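You operate a simulated robot arm through the tools that you are given. There is no shell and no other tool.

Carry out the task below with a simulated robot arm. There is one attempt and no reset: what you move stays moved.

JOB
Free the stiff swivel: half a turn on its grease cup, then spin the eye once round.
Fine: open the swivel clamp first and shut it again at the end; grease must show under the eye.

The check looks at the end state, three seconds after you hand in, the way a careful person would. Anything else that was tipped, shoved, dropped, spilled or broken makes it a failure.

ROBOT AND FRAMES
A 6-joint arm with a two-finger parallel gripper, fixed in place. Base frame: the origin is at the foot of the arm, x ahead of it, y to its left, z up; the work surface is at about z = 0. Lengths are in m, angles in degrees, forces in N, time in s.
With the tool pointing down near the work surface it reaches from about 0.16 to 0.42 m from the base axis. Its first joint turns from -66.0 to 66.0 degrees. Payload 1.57 kg.
The TCP is the grasp point between the finger pads, 0.03 m short of the fingertips. In the tool frame z runs along the fingers and y along their closing line. The gripper opens to 0.08 m. The fingers are 0.017 m wide and 0.012 m thick; the gripper's body (0.04 by 0.082 m) begins 0.08 m behind the TCP.
Orientation is told as [roll, pitch, yaw] about the base's x, y, z axes, in that order, counted from this pose: with the fingers straight down and closing along the base's y, the tool's x points along the base's -x, its y along +y and its z along -z.

CONTROLS
- The arm moves only by the tool send_rows. Its argument "commands" is text: rows parted by semicolons, each of 7 numbers parted by spaces: the shift along the base's x, y, z in m, then the turn, a rotation vector about the base's x, y, z in degrees, then the closure in counts, from 0 (fully open) to 255 (shut). In form: dx dy dz ax ay az grip; .... A call has 1 to 20 rows; each row is the pose to reach, as a shift and turn from the pose commanded when the call began. A row lasts 0.2 s, in which the tool goes at most 0.05 m and 8.6 degrees; a call with a longer step from one row to the next is refused whole, and so is a gripper value outside its range. A pose out of reach is approached as far as the arm can. The call stops where the force on the tool passes 40 N (or 10 N more than at its start, if that is more) or the arm is blocked; 0.2 s more then pass. Each finger travels about 0.153 m/s and halts on what it meets, pressing with about 43 N; the grip force reading is that of the motor and also rises with nothing between the fingers. The clock runs only during rows and for 0.2 s after the last one: add rows that repeat a pose to give the fingers time. It gives the time, the measured TCP pose, the force on the tool (base axes), the opening and the grip force at its end, in the units of the frame above (readings bear some noise), with the torque about the TCP (base axes, N m) and any sound that the robot's microphone picked up.
- Cameras (640 x 400 px; columns grow to the right, rows downward): "scene" is fixed at [0.0346, -0.3134, 0.4451]; the picture's right is [0.88, -0.48, 0.00], its down [-0.22, -0.40, -0.89] and it looks along [0.43, 0.78, -0.46] (base axes); focal length 227 px, centre (320, 200). "wrist" rides on the gripper at [0.072, -0.007, -0.122] in the tool frame; the picture's right is [0.09, 1.00, 0.00], its down [-0.84, 0.08, -0.54] and it looks along [-0.54, 0.05, 0.84] (tool axes); focal length 238 px, centre (320, 200). There is no depth. A picture from a camera that has moved, and an enlarged one, comes with that camera's place and axes in the base frame and with its lens. The place of the scene camera against the robot may be out by one fixed shift of up to 0.018 m in any direction.
- snapshot(camera): a new picture of that camera. It takes no simulated time.
- enlarge(camera, box): a new picture of the part [left, top, right, bottom] of that camera's present view, enlarged. It takes no simulated time.
- close_job(): hands the job in; it is judged then, once.

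Nothing tells you positions but the pictures and the camera data. Unless the task says otherwise, let go and move clear before handing in.

The tools are called after ">>>" as name(argument=value, ...) on one line, values as JSON. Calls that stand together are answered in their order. send_rows: Moves the arm, as the interface text tells. Its arguments: {"type":"object","properties":{"commands":{"type":"string"}},"required":["commands"]} The other tools are called the same way: snapshot (camera) takes a picture; enlarge (camera, box) takes an enlarged picture of a part of a camera's view; close_job () hands the job in.

At the start:

```text
t: 0.0
tool_pos: [0.1707, -0.1532, 0.3113]
ee_rot: [0.0, 0.0, -0.1]
contact_force: [-0.4, 1.3, 0.8]
wrist_torque: [0.0, 0.02, 0.02]
grip_width: 0.0801
finger_force: 0.1
```

scene: 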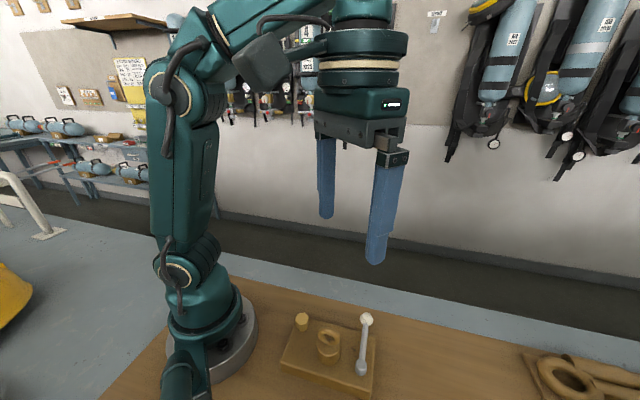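
wrist: 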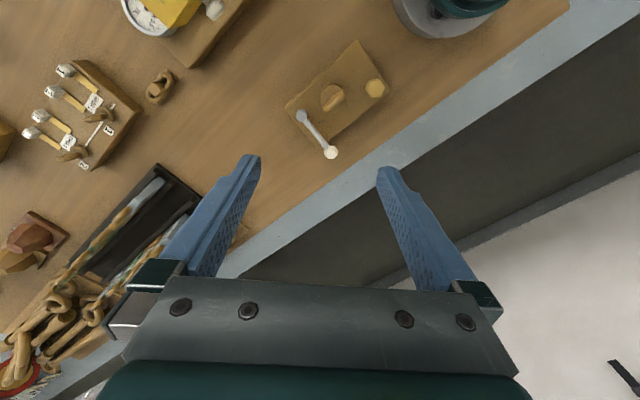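

I see a small wooden-coloured base plate with a central eye, a hex or round cup near one corner and a lever with a pale knob (the clamp) on one side. I'll look closer before moving anything.

>>> enlarge(camera="scene", box=[260, 290, 400, 400])

>>> enlarge(camera="wrist", box=[260, 20, 420, 180])

>>> enlarge(camera="wrist", box=[0, 0, 260, 200])

>>> enlarge(camera="scene", box=[500, 300, 640, 400])

```text
3.64 times, centred on (330, 345) of scene
camera zoom: at [0.0346, -0.3134, 0.4451], right [0.88, -0.48, 0.0], down [-0.22, -0.4, -0.89], along [0.43, 0.78, -0.46], focal length 824 px, centre (284, -327)
```

zoom: 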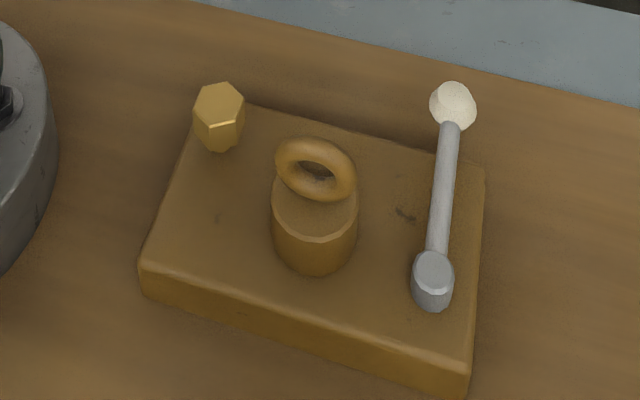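

```text
2.50 times, centred on (340, 100) of wrist
camera zoom: at [0.0987, -0.1594, 0.4341], right [-0.09, 1.0, 0.0], down [0.84, 0.08, 0.54], along [0.54, 0.05, -0.84], focal length 596 px, centre (270, 450)
```

zoom: 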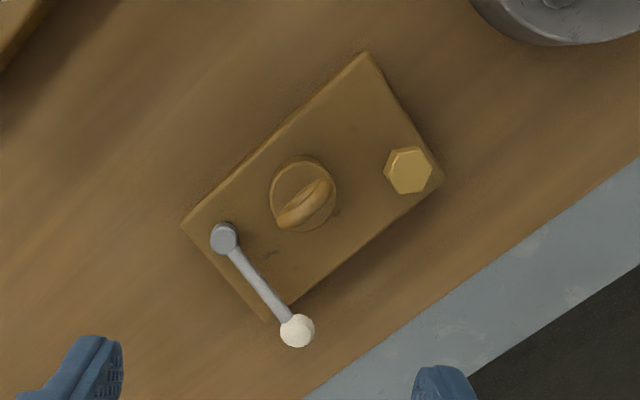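

```text
2.00 times, centred on (130, 100) of wrist
camera zoom: at [0.0987, -0.1594, 0.4341], right [-0.09, 1.0, 0.0], down [0.84, 0.08, 0.54], along [0.54, 0.05, -0.84], focal length 477 px, centre (700, 400)
```

zoom: 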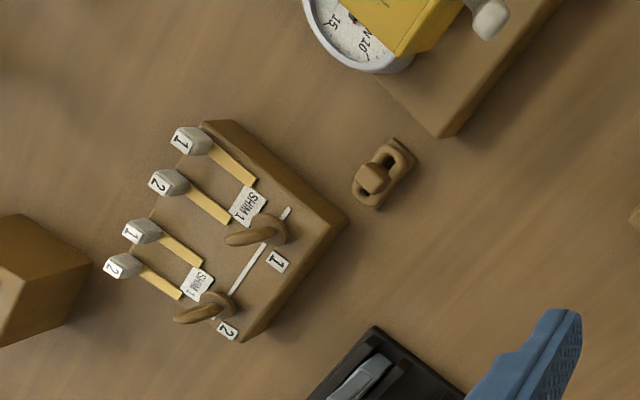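

```text
4.00 times, centred on (570, 350) of scene
camera zoom: at [0.0346, -0.3134, 0.4451], right [0.88, -0.48, 0.0], down [-0.22, -0.4, -0.89], along [0.43, 0.78, -0.46], focal length 906 px, centre (-680, -400)
```

zoom: 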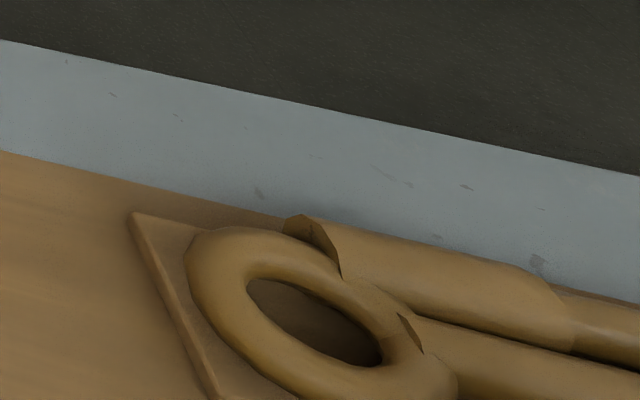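

The eye sits at about (0.16, -0.13), the hex cup at about (0.145, -0.07), and the lever pivot is near (0.196, -0.18) with its knob near (0.25, -0.125). I'll yaw the wrist a quarter turn high up so I can see the plate from the side.

>>> send_rows(commands="0 0 0 0 0 8 0; 0 0 0 0 0 16 0; 0 0 0 0 0 24 0; 0 0 0 0 0 32 0; 0 0 0 0 0 40 0; 0 0 0 0 0 48 0; 0 0 0 0 0 56 0; 0 0 0 0 0 64 0; 0 -0.02 0 0 0 72 0; 0 -0.05 0 0 0 80 0; 0 -0.08 0 0 0 88 0; 0 -0.1 0 0 0 90 0")

>>> snapshot(camera="wrist")

>>> snapshot(camera="scene")

```text
t: 2.6
tool_pos: [0.152, -0.2344, 0.2933]
ee_rot: [-0.1, 0.0, 90.1]
contact_force: [0.2, -0.8, 0.1]
wrist_torque: [0.03, 0.01, 0.05]
grip_width: 0.0799
finger_force: 0.0
out of reach, approached as far as the arm can: row 10, 11, 12
```

```text
taken
camera wrist: at [0.1581, -0.3063, 0.415], right [-1.0, -0.09, 0.0], down [-0.08, 0.84, 0.54], along [-0.05, 0.54, -0.84], focal length 238 px, centre (320, 200)
```

wrist: 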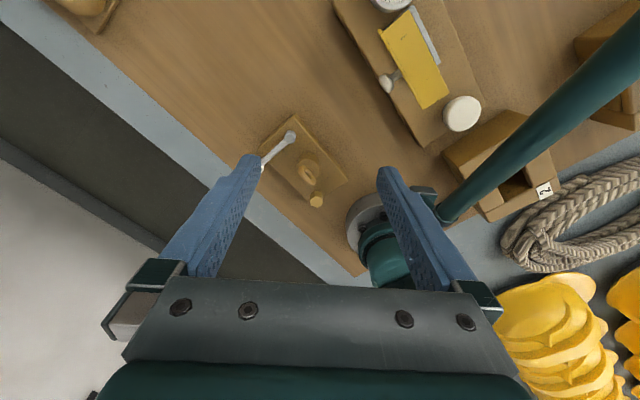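

```text
taken
```

scene: 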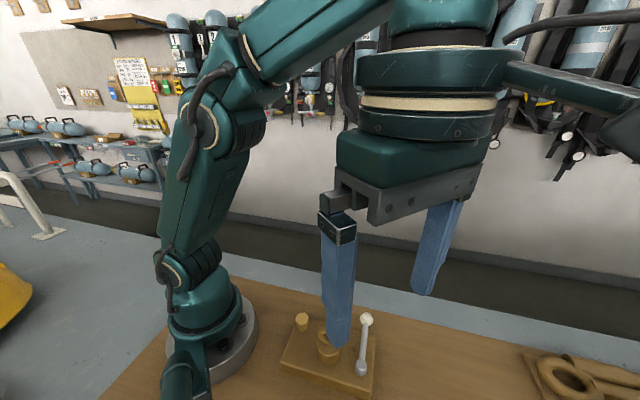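

The arm stopped short because that pose is out of reach this high up, but the plate is visible. I'll lower a little to work out what the current commanded pose is and get a closer view.

>>> send_rows(commands="0 0 -0.03 0 0 0 0; 0 0 -0.06 0 0 0 0")

>>> snapshot(camera="wrist")

```text
t: 3.2
tool_pos: [0.1497, -0.2365, 0.2334]
ee_rot: [0.0, 0.0, 90.0]
contact_force: [0.3, -0.1, -0.6]
wrist_torque: [0.03, -0.01, -0.02]
grip_width: 0.0798
finger_force: 0.0
```

```text
taken
camera wrist: at [0.1564, -0.3073, 0.3549], right [-1.0, -0.09, 0.0], down [-0.08, 0.84, 0.54], along [-0.05, 0.54, -0.84], focal length 238 px, centre (320, 200)
```

wrist: 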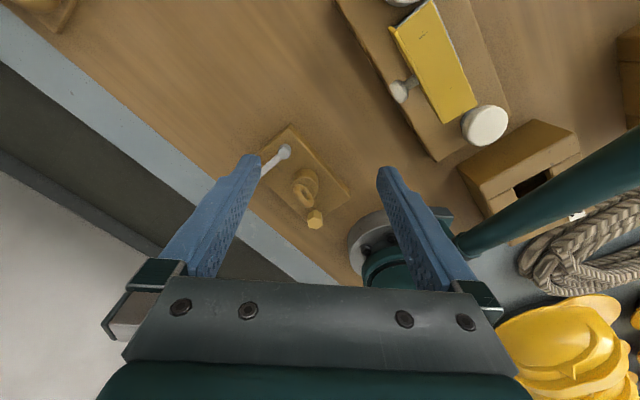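

>>> enlarge(camera="wrist", box=[240, 120, 360, 240])

>>> enlarge(camera="scene", box=[260, 290, 400, 400])

```text
3.33 times, centred on (300, 180) of wrist
camera zoom: at [0.1564, -0.3073, 0.3549], right [-1.0, -0.09, 0.0], down [-0.08, 0.84, 0.54], along [-0.05, 0.54, -0.84], focal length 794 px, centre (387, 267)
```

zoom: 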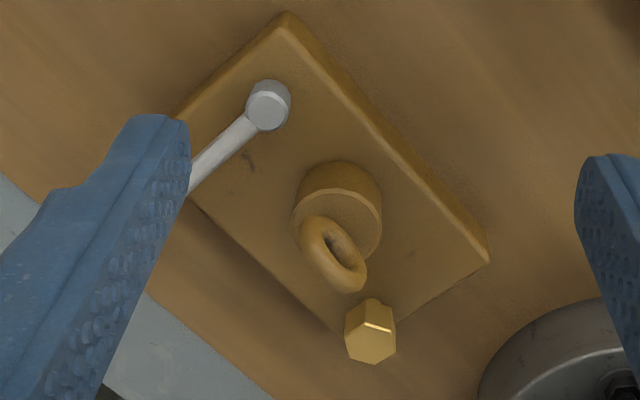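

```text
3.64 times, centred on (330, 345) of scene
camera zoom: at [0.0346, -0.3134, 0.4451], right [0.88, -0.48, 0.0], down [-0.22, -0.4, -0.89], along [0.43, 0.78, -0.46], focal length 824 px, centre (284, -327)
```

zoom: 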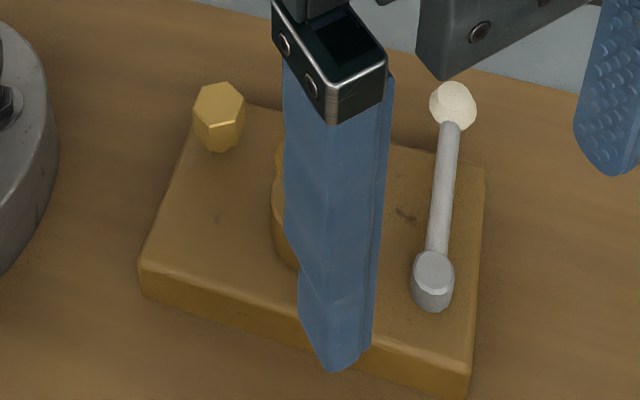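

Comparing the two views gives these positions:
- Hex cup: (0.142, -0.077), top at z ≈ 0.06.
- Eye boss: (0.161, -0.134), top at z ≈ 0.05, with the ring above that.
- Lever pivot: (0.193, -0.180).
- Lever knob: about (0.245, -0.128, 0.055).

I'll zoom in on the details that could show which way the lever travels.

>>> enlarge(camera="scene", box=[335, 305, 385, 365])

>>> enlarge(camera="wrist", box=[255, 130, 305, 180])

>>> enlarge(camera="wrist", box=[280, 160, 340, 240])

>>> enlarge(camera="scene", box=[280, 300, 340, 340])

```text
6.67 times, centred on (360, 335) of scene
camera zoom: at [0.0346, -0.3134, 0.4451], right [0.88, -0.48, 0.0], down [-0.22, -0.4, -0.89], along [0.43, 0.78, -0.46], focal length 1511 px, centre (53, -700)
```

zoom: 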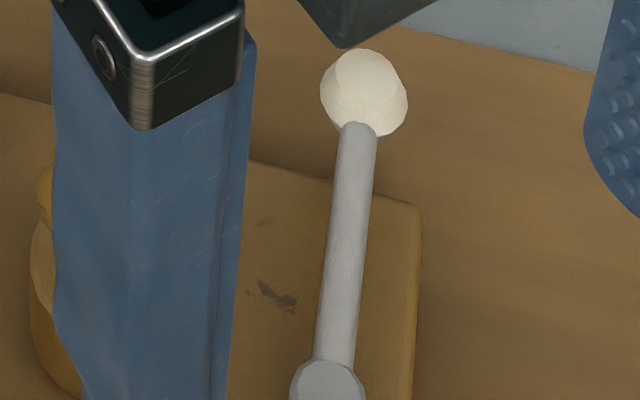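

```text
8.00 times, centred on (280, 155) of wrist
camera zoom: at [0.1564, -0.3073, 0.3549], right [-1.0, -0.09, 0.0], down [-0.08, 0.84, 0.54], along [-0.05, 0.54, -0.84], focal length 1907 px, centre (640, 560)
```

zoom: 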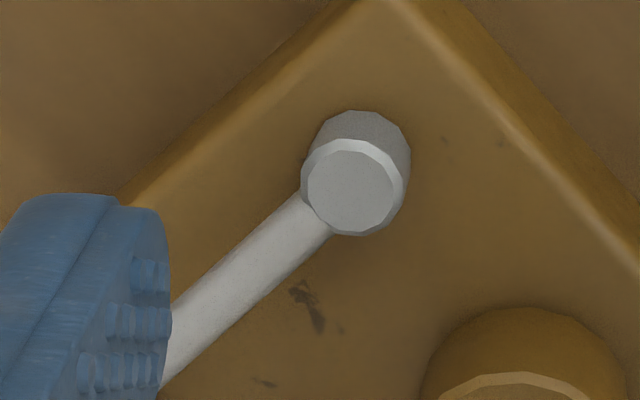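

```text
5.00 times, centred on (310, 200) of wrist
camera zoom: at [0.1564, -0.3073, 0.3549], right [-1.0, -0.09, 0.0], down [-0.08, 0.84, 0.54], along [-0.05, 0.54, -0.84], focal length 1192 px, centre (370, 200)
```

zoom: 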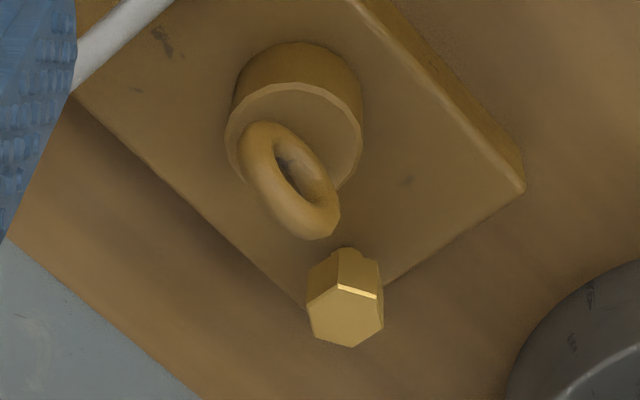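

```text
10.00 times, centred on (310, 320) of scene
camera zoom: at [0.0346, -0.3134, 0.4451], right [0.88, -0.48, 0.0], down [-0.22, -0.4, -0.89], along [0.43, 0.78, -0.46], focal length 2266 px, centre (420, -1000)
```

zoom: 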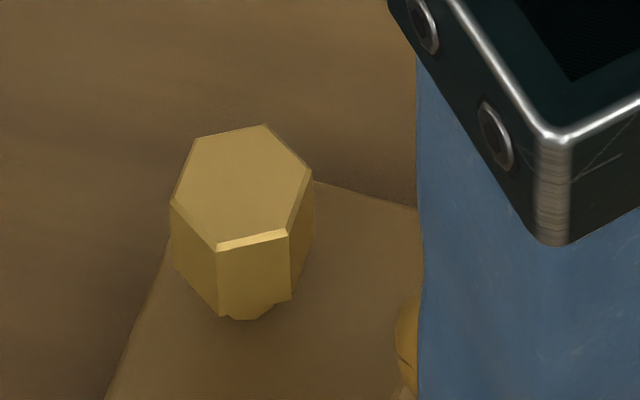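

The lever looks like a post with a rod and ball knob, swinging about a vertical axis. The hex cup's flats face about 15°, 75° and 135°. I'll go above the knob with the fingers set to straddle the lever, and check alignment before descending.

>>> send_rows(commands="0.016 0.018 0 0 0 -7.5 60; 0.032 0.036 0 0 0 -15 96; 0.048 0.054 0 0 0 -22.5 96; 0.064 0.072 0 0 0 -30 96; 0.08 0.09 0 0 0 -37.5 96; 0.0953 0.1085 0 0 0 -45 96; 0.0953 0.1085 -0.04 0 0 -45 96; 0.0953 0.1085 -0.08 0 0 -45 96; 0.0953 0.1085 -0.1034 0 0 -45 96; 0.0953 0.1085 -0.1034 0 0 -45 96")

>>> snapshot(camera="wrist")

>>> enlarge(camera="scene", box=[260, 270, 420, 400])

```text
t: 5.4
tool_pos: [0.2471, -0.1279, 0.1291]
ee_rot: [0.1, 0.0, 45.0]
contact_force: [0.6, -1.0, 0.9]
wrist_torque: [-0.02, -0.03, -0.03]
grip_width: 0.05
finger_force: 0.0
```

```text
taken
camera wrist: at [0.2008, -0.1824, 0.2505], right [-0.77, 0.64, 0.0], down [0.54, 0.65, 0.54], along [0.35, 0.42, -0.84], focal length 238 px, centre (320, 200)
```

wrist: 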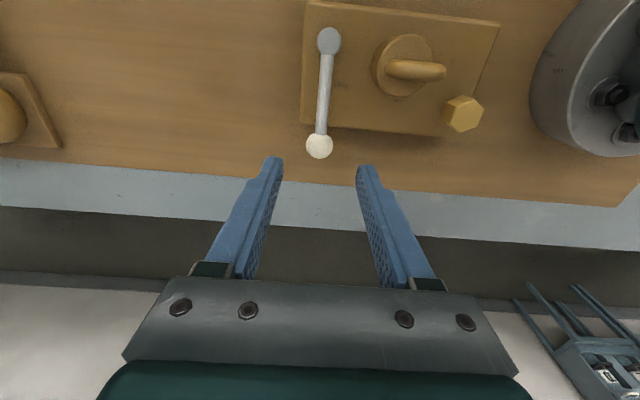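

```text
3.08 times, centred on (340, 335) of scene
camera zoom: at [0.0346, -0.3134, 0.4451], right [0.88, -0.48, 0.0], down [-0.22, -0.4, -0.89], along [0.43, 0.78, -0.46], focal length 697 px, centre (258, -215)
```

zoom: 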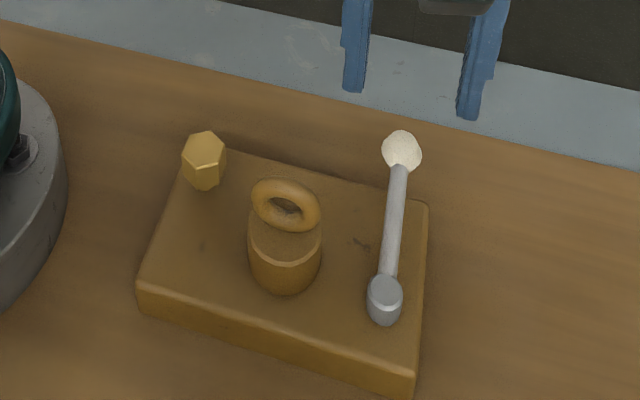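

The knob is centred between the fingers. From here I'll refine the positions with zooms.

>>> enlarge(camera="wrist", box=[290, 0, 510, 170])

>>> enlarge(camera="wrist", box=[360, 20, 500, 140])

```text
2.35 times, centred on (400, 85) of wrist
camera zoom: at [0.2008, -0.1824, 0.2505], right [-0.77, 0.64, 0.0], down [0.54, 0.65, 0.54], along [0.35, 0.42, -0.84], focal length 561 px, centre (132, 471)
```

zoom: 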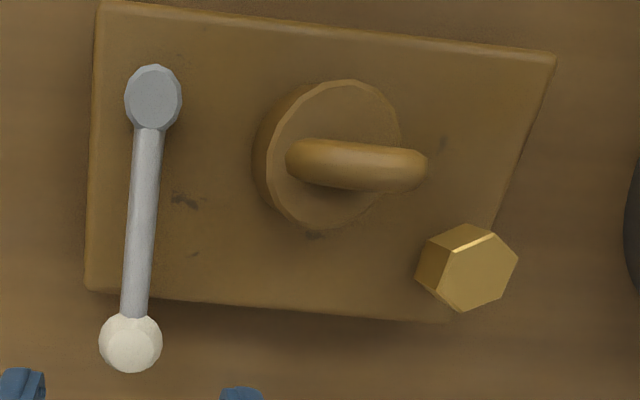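

```text
3.33 times, centred on (430, 80) of wrist
camera zoom: at [0.2008, -0.1824, 0.2505], right [-0.77, 0.64, 0.0], down [0.54, 0.65, 0.54], along [0.35, 0.42, -0.84], focal length 794 px, centre (-47, 600)
```

zoom: 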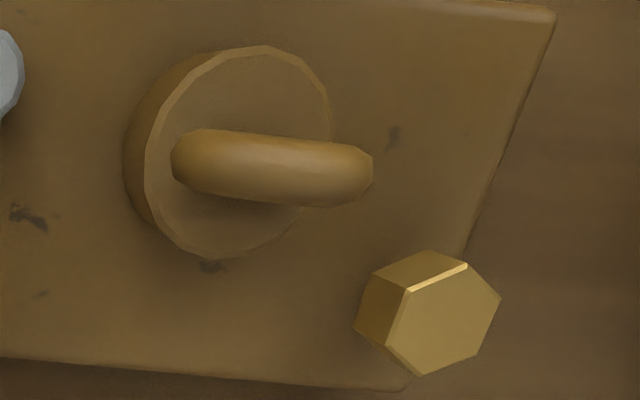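

Positions agree across three views, so I'll descend around the knob and close to a loose straddle about 3 cm wide.

>>> send_rows(commands="0 0 -0.03 0 0 0 96; 0 0 -0.05 0 0 0 96; 0 0 -0.061 0 0 0 96; 0 0 -0.061 0 0 0 150; 0 0 -0.061 0 0 0 159; 0 0 -0.061 0 0 0 159")

>>> snapshot(camera="wrist")

>>> enlarge(camera="scene", box=[260, 270, 420, 400])

```text
t: 6.8
tool_pos: [0.2473, -0.1274, 0.0677]
ee_rot: [0.0, 0.1, 45.0]
contact_force: [0.9, -0.5, -0.3]
wrist_torque: [0.03, -0.03, 0.01]
grip_width: 0.0303
finger_force: 0.1
```

```text
taken
camera wrist: at [0.2011, -0.1822, 0.1893], right [-0.77, 0.64, 0.0], down [0.54, 0.65, 0.54], along [0.35, 0.42, -0.84], focal length 238 px, centre (320, 200)
```

wrist: 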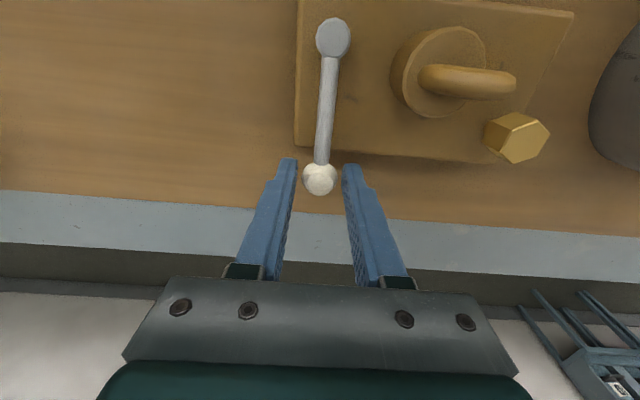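

```text
3.08 times, centred on (340, 335) of scene
camera zoom: at [0.0346, -0.3134, 0.4451], right [0.88, -0.48, 0.0], down [-0.22, -0.4, -0.89], along [0.43, 0.78, -0.46], focal length 697 px, centre (258, -215)
```

zoom: 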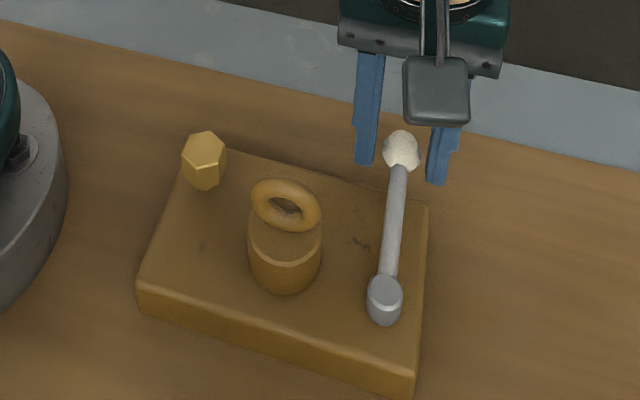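

The knob sits loosely between the fingertips with no contact force. I'll try the outward swing first (clockwise from above), in small steps and watching the force.

>>> send_rows(commands="0.0022 -0.0024 0 0 0 -2.5 159; 0.0043 -0.0048 0 0 0 -5 159; 0.0064 -0.0074 0 0 0 -7.5 159; 0.0084 -0.0101 0 0 0 -10 159; 0.0102 -0.0128 0 0 0 -12.5 159; 0.0119 -0.0156 0 0 0 -15 159")

>>> snapshot(camera="wrist")

>>> enlarge(camera="scene", box=[260, 270, 420, 400])

```text
t: 8.2
tool_pos: [0.2586, -0.1424, 0.0672]
ee_rot: [-0.1, 0.1, 29.9]
contact_force: [0.1, 0.4, -0.1]
wrist_torque: [0.02, 0.0, 0.0]
grip_width: 0.0309
finger_force: 0.7
```

```text
taken
camera wrist: at [0.1996, -0.1842, 0.1892], right [-0.58, 0.82, 0.0], down [0.69, 0.49, 0.54], along [0.44, 0.31, -0.84], focal length 238 px, centre (320, 200)
```

wrist: 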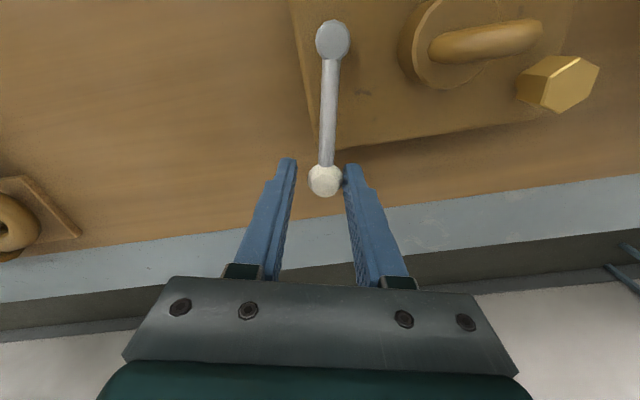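

```text
3.08 times, centred on (340, 335) of scene
camera zoom: at [0.0346, -0.3134, 0.4451], right [0.88, -0.48, 0.0], down [-0.22, -0.4, -0.89], along [0.43, 0.78, -0.46], focal length 697 px, centre (258, -215)
```

zoom: 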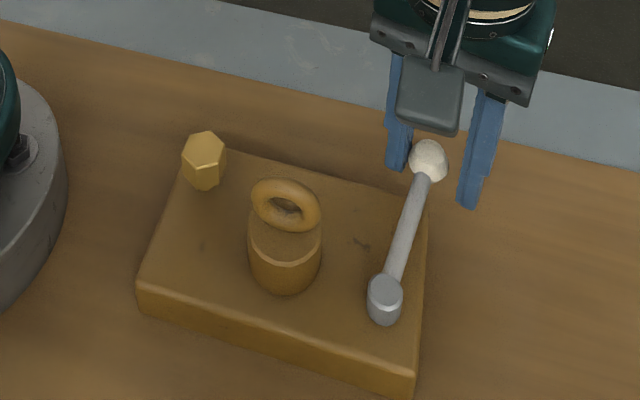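

The lever swings freely outward and the plate has not shifted. I'll keep going along the arc and watch for a stop.

>>> send_rows(commands="0.0031 -0.0059 0 0 0 -5 159; 0.0056 -0.012 0 0 0 -10 159; 0.0076 -0.0184 0 0 0 -15 159; 0.009 -0.0248 0 0 0 -20 159; 0.0099 -0.0314 0 0 0 -25 159; 0.0102 -0.038 0 0 0 -30 159; 0.0099 -0.0446 0 0 0 -35 159; 0.009 -0.0512 0 0 0 -40 159")

>>> snapshot(camera="wrist")

>>> enlarge(camera="scene", box=[260, 270, 420, 400])

```text
t: 10.0
tool_pos: [0.2684, -0.1936, 0.068]
ee_rot: [0.2, 0.2, -10.2]
contact_force: [-1.9, 7.6, 1.2]
wrist_torque: [0.13, 0.01, 0.0]
grip_width: 0.0365
finger_force: 3.3
```

```text
taken
camera wrist: at [0.1962, -0.1874, 0.1894], right [0.08, 1.0, 0.0], down [0.84, -0.07, 0.54], along [0.54, -0.04, -0.84], focal length 238 px, centre (320, 200)
```

wrist: 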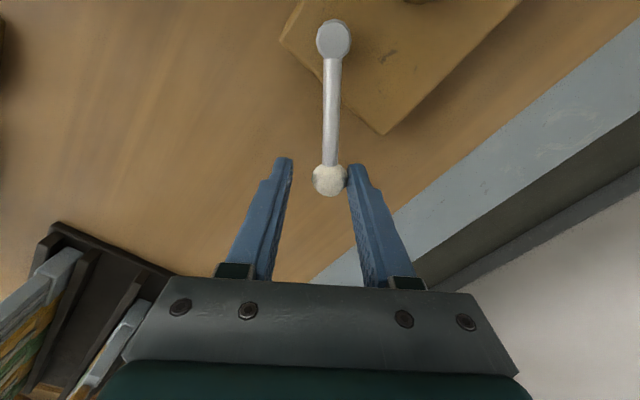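

```text
3.08 times, centred on (340, 335) of scene
camera zoom: at [0.0346, -0.3134, 0.4451], right [0.88, -0.48, 0.0], down [-0.22, -0.4, -0.89], along [0.43, 0.78, -0.46], focal length 697 px, centre (258, -215)
```

zoom: 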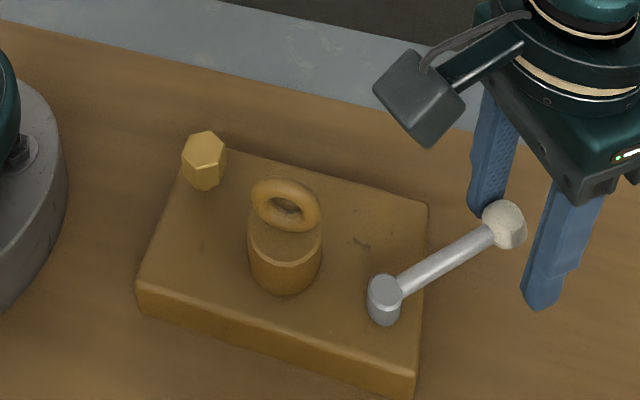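

Resistance is building after about 50° of swing and the fingers were pushed open slightly. I'll take one more small step to see whether this is a stop or just friction.

>>> send_rows(commands="-0.0006 -0.0033 0 0 0 -2.5 159; -0.0014 -0.0064 0 0 0 -5 159; -0.0014 -0.0064 0 0 0 -5 159")

>>> snapshot(camera="wrist")

```text
t: 10.8
tool_pos: [0.2667, -0.2001, 0.0673]
ee_rot: [0.0, -0.1, -14.9]
contact_force: [-0.5, 12.2, 0.4]
wrist_torque: [0.23, 0.01, 0.07]
grip_width: 0.0408
finger_force: 6.0
```

```text
taken
camera wrist: at [0.1953, -0.1879, 0.1896], right [0.17, 0.99, 0.0], down [0.83, -0.14, 0.54], along [0.53, -0.09, -0.84], focal length 238 px, centre (320, 200)
```

wrist: 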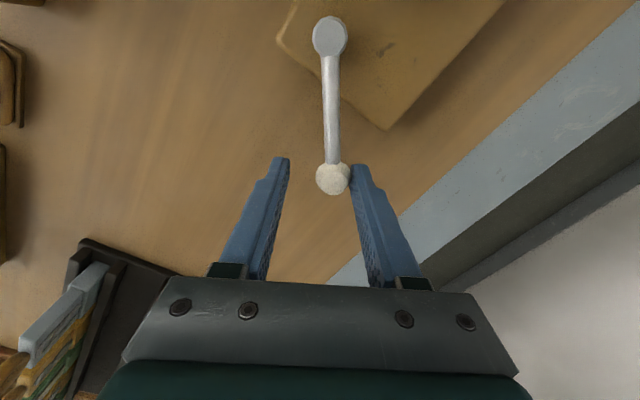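

The lever is still moving (now about 54° from where it started) while the force climbs. I'll back off slightly to see whether it springs back or stays put.

>>> send_rows(commands="0.001 0.008 0 0 0 5 159; 0.001 0.008 0 0 0 5 159")

>>> snapshot(camera="wrist")

>>> enlarge(camera="scene", box=[260, 270, 420, 400])

```text
t: 11.4
tool_pos: [0.2673, -0.1931, 0.0695]
ee_rot: [-0.1, -0.1, -9.9]
contact_force: [0.0, -0.2, -0.2]
wrist_torque: [0.03, 0.03, 0.03]
grip_width: 0.0301
finger_force: 0.1
```

```text
taken
camera wrist: at [0.1952, -0.1869, 0.1907], right [0.08, 1.0, 0.0], down [0.84, -0.07, 0.54], along [0.54, -0.05, -0.84], focal length 238 px, centre (320, 200)
```

wrist: 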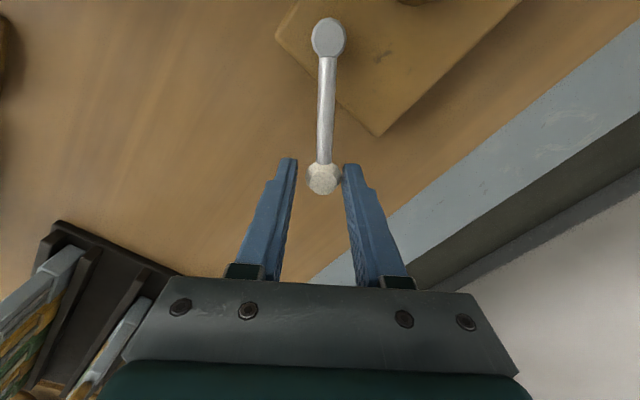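

```text
3.08 times, centred on (340, 335) of scene
camera zoom: at [0.0346, -0.3134, 0.4451], right [0.88, -0.48, 0.0], down [-0.22, -0.4, -0.89], along [0.43, 0.78, -0.46], focal length 697 px, centre (258, -215)
```

zoom: 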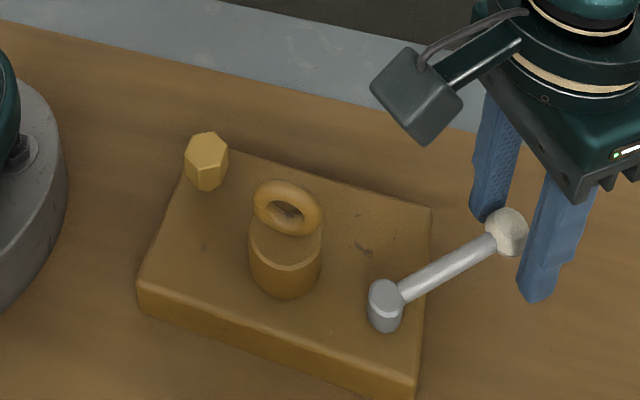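

The plate rotated by 1–2° in that last push, so the lever is at its open stop, roughly 50° from shut. I won't push on it any more. I'll open the fingers and lift straight up.

>>> send_rows(commands="0 0 0 0 0 0 90; 0 0 0 0 0 0 90; 0 0 0.03 0 0 0 90; 0 0 0.07 0 0 0 90; 0 0 0.09 0 0 0 90")

>>> snapshot(camera="wrist")

>>> enlarge(camera="scene", box=[260, 270, 420, 400])

```text
t: 12.6
tool_pos: [0.2685, -0.1912, 0.159]
ee_rot: [-0.1, -0.1, -10.0]
contact_force: [0.4, -0.1, 0.2]
wrist_torque: [0.02, -0.01, 0.05]
grip_width: 0.0517
finger_force: 0.1
```

```text
taken
camera wrist: at [0.196, -0.1861, 0.28], right [0.08, 1.0, 0.0], down [0.84, -0.07, 0.54], along [0.54, -0.04, -0.84], focal length 238 px, centre (320, 200)
```

wrist: 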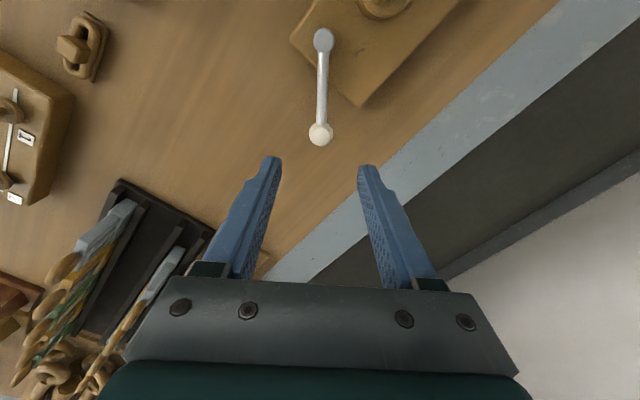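

```text
3.08 times, centred on (340, 335) of scene
camera zoom: at [0.0346, -0.3134, 0.4451], right [0.88, -0.48, 0.0], down [-0.22, -0.4, -0.89], along [0.43, 0.78, -0.46], focal length 697 px, centre (258, -215)
```

zoom: 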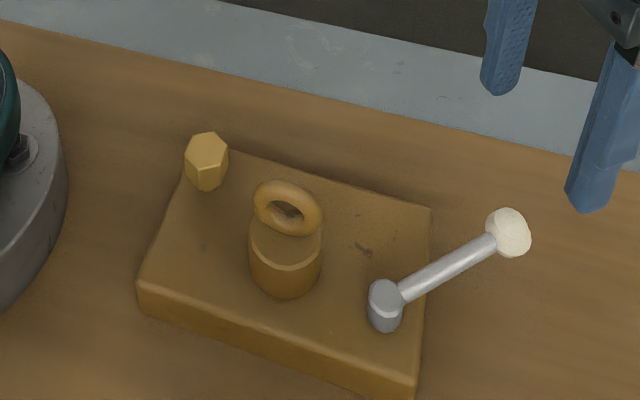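

The lever stays open. I'll now move above the hex cup while yawing to about 105°, with the fingertips well above everything, and check alignment and reach there.

>>> send_rows(commands="-0.0084 0.0076 0.01 0 0 7.7 90; -0.0167 0.0152 0.01 0 0 15.3 90; -0.0251 0.0228 0.01 0 0 23 90; -0.0335 0.0304 0.01 0 0 30.7 90; -0.0418 0.0381 0.01 0 0 38.3 90; -0.0502 0.0457 0.01 0 0 46 90; -0.0586 0.0533 0.01 0 0 53.7 90; -0.0669 0.0609 0.01 0 0 61.3 90; -0.0753 0.0685 0.01 0 0 69 90; -0.0837 0.0761 0.01 0 0 76.7 90; -0.092 0.0837 0.01 0 0 84.3 90; -0.1004 0.0914 0.01 0 0 92 90; -0.1088 0.099 0.01 0 0 99.7 90; -0.1171 0.1066 0.01 0 0 107.3 90; -0.1255 0.1142 0.01 0 0 115 90")

>>> snapshot(camera="wrist")

>>> snapshot(camera="scene")

```text
t: 15.8
tool_pos: [0.1429, -0.0779, 0.1665]
ee_rot: [0.0, 0.0, 105.1]
contact_force: [0.5, -0.3, 0.3]
wrist_torque: [0.03, 0.0, 0.04]
grip_width: 0.0519
finger_force: 0.1
```

```text
taken
camera wrist: at [0.1669, -0.1452, 0.2885], right [-0.94, -0.35, 0.0], down [-0.29, 0.79, 0.54], along [-0.19, 0.51, -0.84], focal length 238 px, centre (320, 200)
```

wrist: 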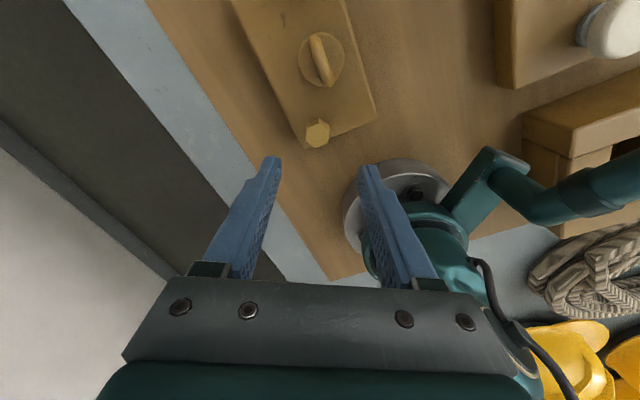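

```text
taken
```

scene: 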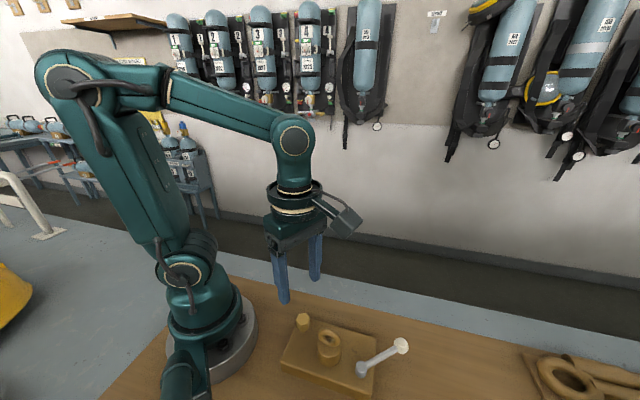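

>>> enlarge(camera="wrist", box=[270, 90, 360, 170])

>>> enlarge(camera="wrist", box=[220, 0, 400, 160])

>>> enlarge(camera="scene", box=[280, 300, 340, 340])

```text
5.00 times, centred on (315, 130) of wrist
camera zoom: at [0.1669, -0.1452, 0.2885], right [-0.94, -0.35, 0.0], down [-0.29, 0.79, 0.54], along [-0.19, 0.51, -0.84], focal length 1192 px, centre (345, 550)
```

zoom: 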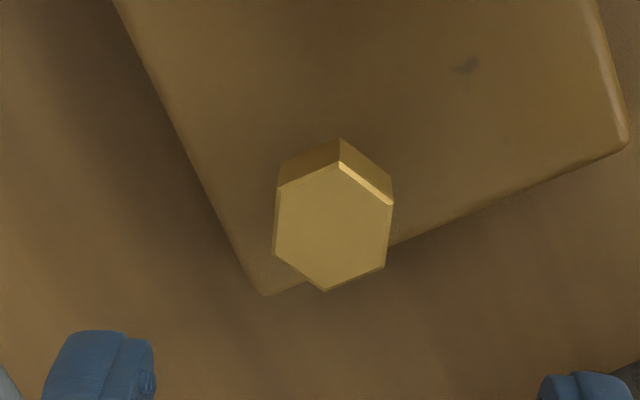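

```text
2.50 times, centred on (310, 80) of wrist
camera zoom: at [0.1669, -0.1452, 0.2885], right [-0.94, -0.35, 0.0], down [-0.29, 0.79, 0.54], along [-0.19, 0.51, -0.84], focal length 596 px, centre (345, 500)
```

zoom: 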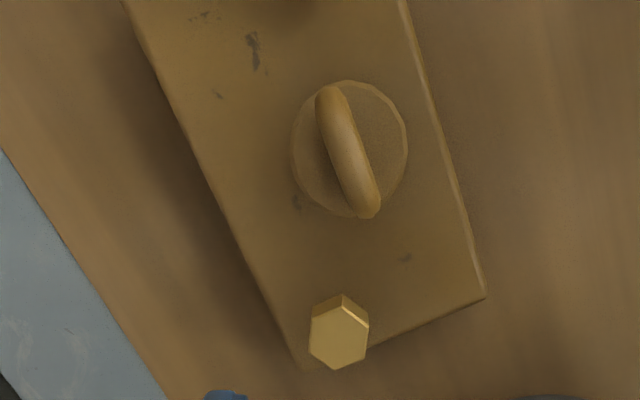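

```text
10.00 times, centred on (310, 320) of scene
camera zoom: at [0.0346, -0.3134, 0.4451], right [0.88, -0.48, 0.0], down [-0.22, -0.4, -0.89], along [0.43, 0.78, -0.46], focal length 2266 px, centre (420, -1000)
```

zoom: 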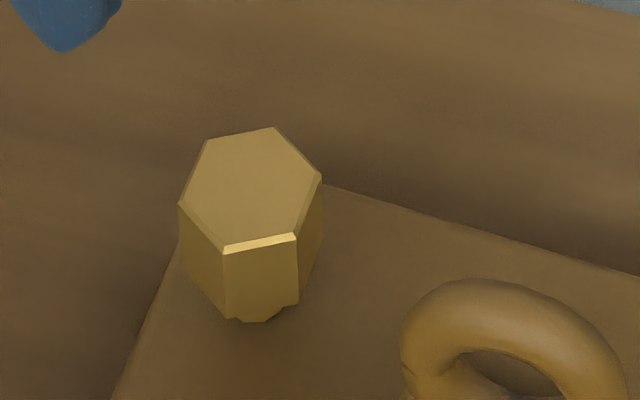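

The arm reaches this pose. The hex is at (0.1444, -0.0771) with flats at about 13.5°, which confirms the plate turned by about 1.5°. Before gripping, I'll rehearse the half-turn yaw in the air to make sure the wrist can cover it.

>>> send_rows(commands="0.0015 0.0008 0 0 0 -8.5 90; 0.0015 0.0008 0 0 0 -17 90; 0.0015 0.0008 0 0 0 -25.5 90; 0.0015 0.0008 0 0 0 -34 90; 0.0015 0.0008 0 0 0 -42.5 90; 0.0015 0.0008 0 0 0 -51 90; 0.0015 0.0008 0 0 0 -59.5 90; 0.0015 0.0008 0 0 0 -68 90; 0.0015 0.0008 0 0 0 -76.5 90; 0.0015 0.0008 0 0 0 -85 90; 0.0015 0.0008 0 0 0 -93.5 90; 0.0015 0.0008 0 0 0 -102 90; 0.0015 0.0008 0 0 0 -110.5 90; 0.0015 0.0008 0 0 0 -119 90; 0.0015 0.0008 0 0 0 -127.5 90; 0.0015 0.0008 0 0 0 -136 90; 0.0015 0.0008 0 0 0 -144.5 90; 0.0015 0.0008 0 0 0 -153 90; 0.0015 0.0008 0 0 0 -161.5 90; 0.0015 0.0008 0 0 0 -170 90")

>>> snapshot(camera="wrist")

```text
t: 20.0
tool_pos: [0.1436, -0.076, 0.169]
ee_rot: [0.0, 0.1, -65.2]
contact_force: [-0.3, 0.0, 0.1]
wrist_torque: [-0.01, 0.02, -0.04]
grip_width: 0.0518
finger_force: 0.1
```

```text
taken
camera wrist: at [0.1078, -0.0148, 0.2895], right [0.86, 0.5, 0.0], down [0.42, -0.73, 0.54], along [0.27, -0.47, -0.84], focal length 238 px, centre (320, 200)
```

wrist: 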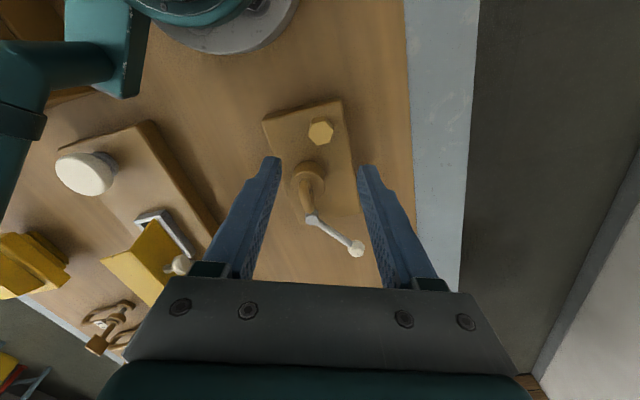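

170° of yaw is fine. I'll probe further in the same direction to learn the full wrist range, since the eye needs a whole turn.

>>> send_rows(commands="0 0 0 0 0 -8.5 90; 0 0 0 0 0 -17 90; 0 0 0 0 0 -25.5 90; 0 0 0 0 0 -34 90; 0 0 0 0 0 -42.5 90; 0 0 0 0 0 -51 90; 0 0 0 0 0 -59.5 90; 0 0 0 0 0 -68 90; 0 0 0 0 0 -76.5 90; 0 0 0 0 0 -85 90; 0 0 0 0 0 -93.5 90; 0 0 0 0 0 -102 90; 0 0 0 0 0 -110.5 90")

>>> enlarge(camera="wrist", box=[180, 0, 480, 190])

```text
t: 22.8
tool_pos: [0.1431, -0.078, 0.1676]
ee_rot: [0.0, 0.0, -175.5]
contact_force: [-0.7, -0.4, -0.3]
wrist_torque: [0.0, 0.02, -0.02]
grip_width: 0.0517
finger_force: 0.1
```

```text
2.11 times, centred on (330, 95) of wrist
camera zoom: at [0.2148, -0.065, 0.2897], right [0.17, -0.99, 0.0], down [-0.83, -0.14, 0.54], along [-0.53, -0.09, -0.84], focal length 502 px, centre (299, 421)
```

zoom: 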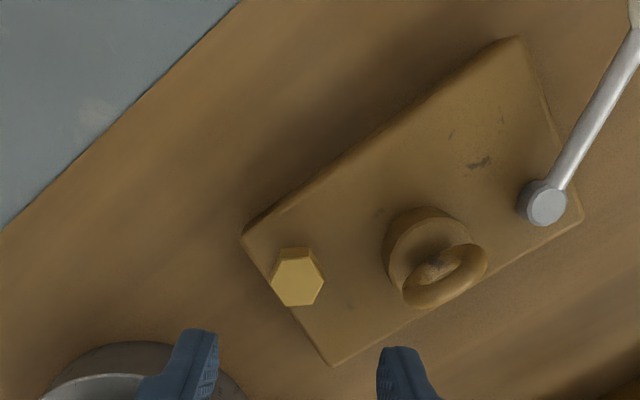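

Still in range at -175°. I'll continue until it limits, so the 360° spin can be planned.

>>> send_rows(commands="0 0 0 0 0 -8.5 90; 0 0 0 0 0 -17 90; 0 0 0 0 0 -25.5 90; 0 0 0 0 0 -34 90; 0 0 0 0 0 -42.5 90; 0 0 0 0 0 -51 90; 0 0 0 0 0 -59.5 90; 0 0 0 0 0 -68 90; 0 0 0 0 0 -76.5 90; 0 0 0 0 0 -85 90; 0 0 0 0 0 -93.5 90; 0 0 0 0 0 -102 90")

```text
t: 25.3
tool_pos: [0.0735, -0.1351, 0.0544]
ee_rot: [-11.9, -0.5, 104.3]
contact_force: [-28.6, 1.8, 81.0]
wrist_torque: [1.34, -1.25, 0.27]
grip_width: 0.0424
finger_force: 0.1
out of reach, approached as far as the arm can: row 2, 3, 4, 5, 6, 7, 8, 9, 10, 11, 12
stopped in row 12: the force on the tool passed its limit at 628 N (the readings are from after the stop); the commanded pose is now the measured one
```

That went badly. Past its limit the arm swung away from the pose and hit something at about (0.07, -0.135, 0.05). I'll look at what happened before moving anything.

>>> snapshot(camera="scene")

>>> snapshot(camera="wrist")

>>> enlarge(camera="scene", box=[200, 270, 440, 400])

```text
taken
```

scene: 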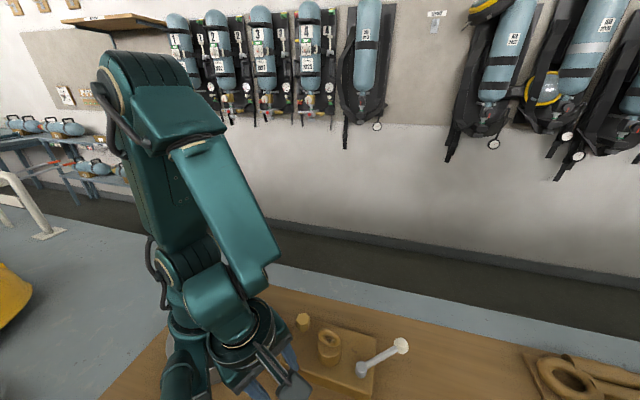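

```text
taken
camera wrist: at [0.0729, -0.2095, 0.1738], right [-0.92, -0.33, -0.2], down [-0.39, 0.76, 0.52], along [-0.02, 0.56, -0.83], focal length 238 px, centre (320, 200)
```

wrist: 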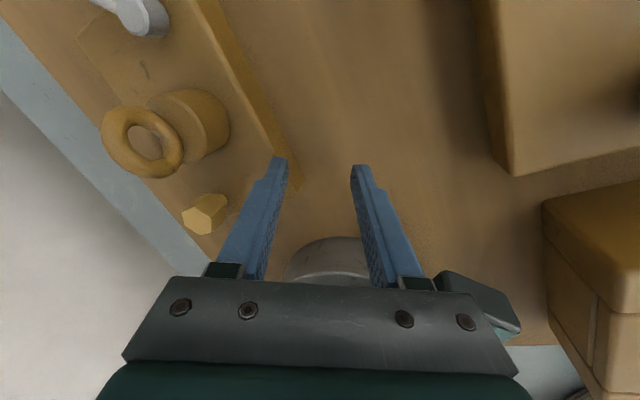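

```text
2.67 times, centred on (320, 335) of scene
camera zoom: at [0.0345, -0.3133, 0.4452], right [0.88, -0.48, 0.0], down [-0.22, -0.4, -0.89], along [0.43, 0.78, -0.46], focal length 604 px, centre (320, -160)
```

zoom: 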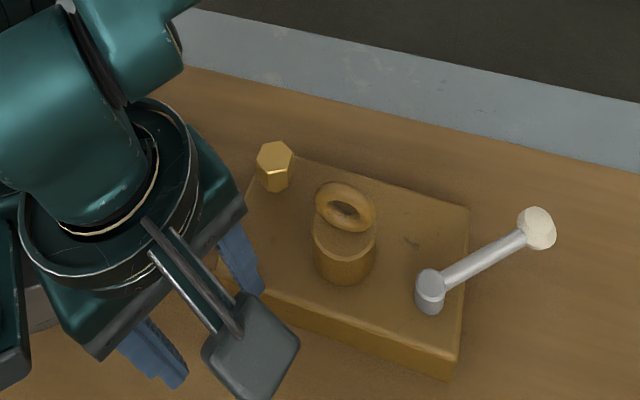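

The plate, cup and eye look about where they were. A fingertip seems to be pressing down near the plate's near corner. I'll relieve that by lifting straight up in small steps.

>>> send_rows(commands="0 0 0.01 0 0 0 90; 0 0 0.02 0 0 0 90")

>>> enlarge(camera="scene", box=[200, 270, 440, 400])

>>> snapshot(camera="wrist")

```text
t: 25.9
tool_pos: [0.0737, -0.1327, 0.0608]
ee_rot: [-12.1, -0.6, 104.5]
contact_force: [-0.6, -0.5, 0.4]
wrist_torque: [-0.03, 0.0, 0.03]
grip_width: 0.0516
finger_force: 0.1
out of reach, approached as far as the arm can: row 1, 2
```

```text
2.67 times, centred on (320, 335) of scene
camera zoom: at [0.0346, -0.3134, 0.4451], right [0.88, -0.48, 0.0], down [-0.22, -0.4, -0.89], along [0.43, 0.78, -0.46], focal length 604 px, centre (320, -160)
```

zoom: 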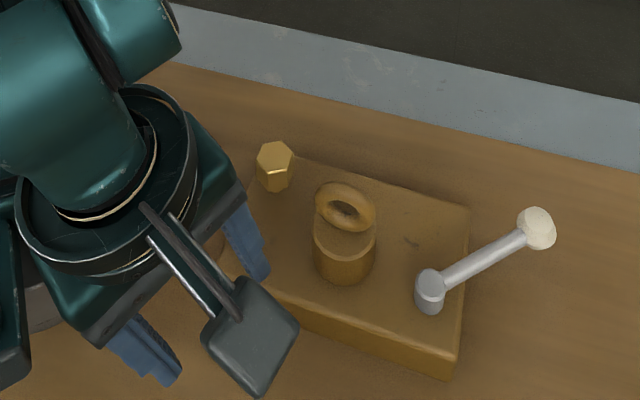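

```text
taken
camera wrist: at [0.0738, -0.2083, 0.1807], right [-0.92, -0.33, -0.21], down [-0.39, 0.76, 0.52], along [-0.01, 0.56, -0.83], focal length 238 px, centre (320, 200)
```

wrist: 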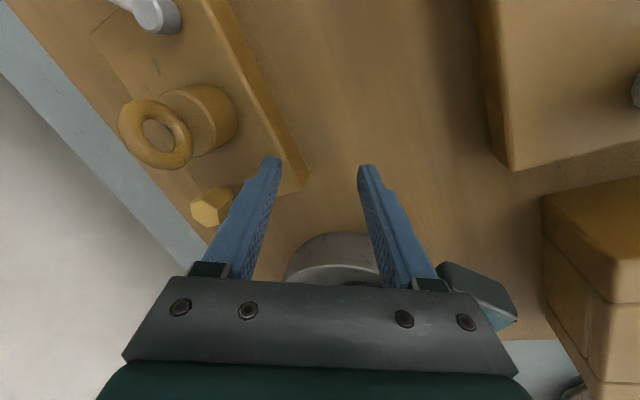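

Contact is released. I'll move radially outward and up, away from the plate, then straighten the tilt.

>>> send_rows(commands="0.005 -0.009 0.01 0 0 0 90; 0.012 -0.022 0.025 0 0 0 90; 0.018 -0.031 0.04 0 0 0 90")

>>> enlarge(camera="scene", box=[200, 270, 440, 400])

```text
t: 26.7
tool_pos: [0.0813, -0.1464, 0.0617]
ee_rot: [-12.3, -0.5, 104.8]
contact_force: [0.1, 0.1, -0.5]
wrist_torque: [-0.01, 0.0, -0.01]
grip_width: 0.0516
finger_force: 0.2
out of reach, approached as far as the arm can: row 1, 2, 3
```

```text
2.67 times, centred on (320, 335) of scene
camera zoom: at [0.0346, -0.3134, 0.4451], right [0.88, -0.48, 0.0], down [-0.22, -0.4, -0.89], along [0.43, 0.78, -0.46], focal length 604 px, centre (320, -160)
```

zoom: 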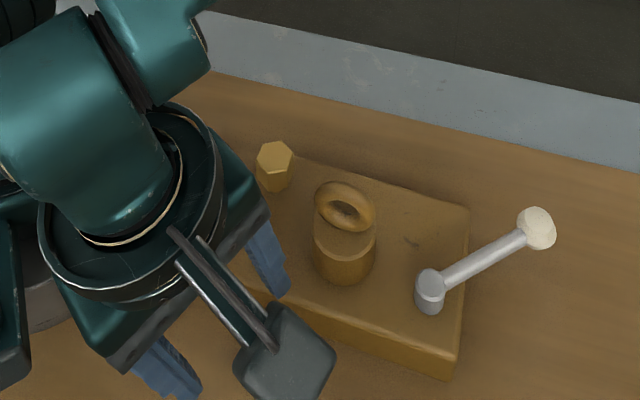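

The arm can move sideways but not up, so a wrist joint is likely sitting at its limit. I'll try unwinding the yaw the other way in small steps to see whether that frees it.

>>> send_rows(commands="0 0 0 0 0 5 90; 0 0 0 0 0 10 90")

>>> snapshot(camera="scene")

```text
t: 27.3
tool_pos: [0.0816, -0.1451, 0.0596]
ee_rot: [-11.8, -0.6, 114.1]
contact_force: [0.8, 0.0, 0.6]
wrist_torque: [0.0, 0.01, 0.0]
grip_width: 0.0517
finger_force: 0.0
```

```text
taken
```

scene: 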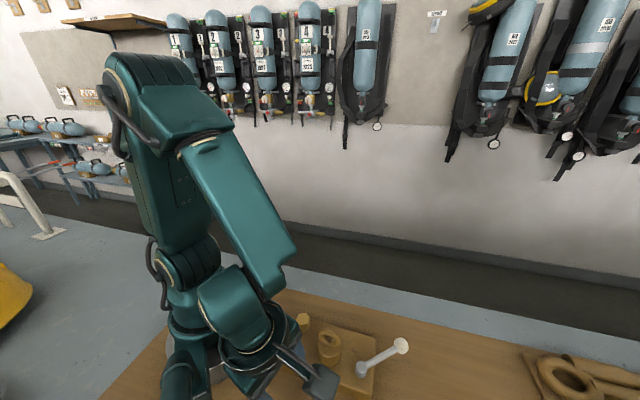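

Unwinding works and that pose was reachable. Next I'll combine a lift with more unwinding, in small steps.

>>> send_rows(commands="0 0 0.01 0 0 5 90; 0 0 0.02 0 0 10 90; 0 0 0.03 0 0 15 90")

>>> enlarge(camera="scene", box=[200, 270, 440, 400])

```text
t: 28.1
tool_pos: [0.0828, -0.1458, 0.0919]
ee_rot: [-11.8, -0.6, 129.3]
contact_force: [0.4, 0.0, 0.2]
wrist_torque: [0.02, 0.01, 0.0]
grip_width: 0.0518
finger_force: 0.1
```

```text
2.67 times, centred on (320, 335) of scene
camera zoom: at [0.0346, -0.3134, 0.4451], right [0.88, -0.48, 0.0], down [-0.22, -0.4, -0.89], along [0.43, 0.78, -0.46], focal length 604 px, centre (320, -160)
```

zoom: 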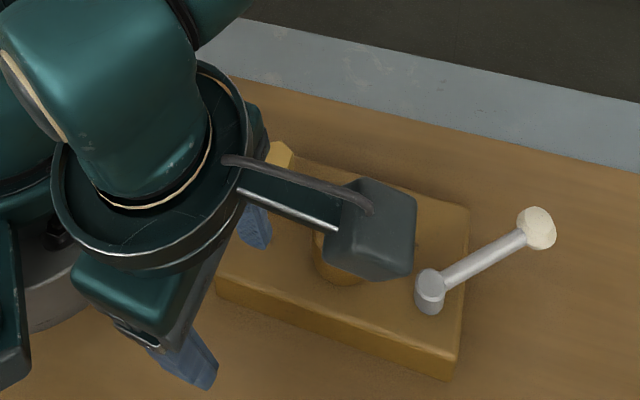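

Lifting works now. I'll continue up to a safe height while unwinding.

>>> send_rows(commands="0 0 0.02 0 0 8 90; 0 0 0.04 0 0 16 90; 0 0 0.06 0 0 24 90; 0 0 0.08 0 0 32 90; 0 0 0.09 0 0 40 90; 0 0 0.09 0 0 48 90; 0 0 0.09 0 0 55 90")

```text
t: 29.7
tool_pos: [0.0831, -0.1473, 0.1804]
ee_rot: [-11.7, -0.6, -175.7]
contact_force: [-0.8, 0.4, -0.1]
wrist_torque: [0.03, 0.04, -0.04]
grip_width: 0.0518
finger_force: 0.2
```

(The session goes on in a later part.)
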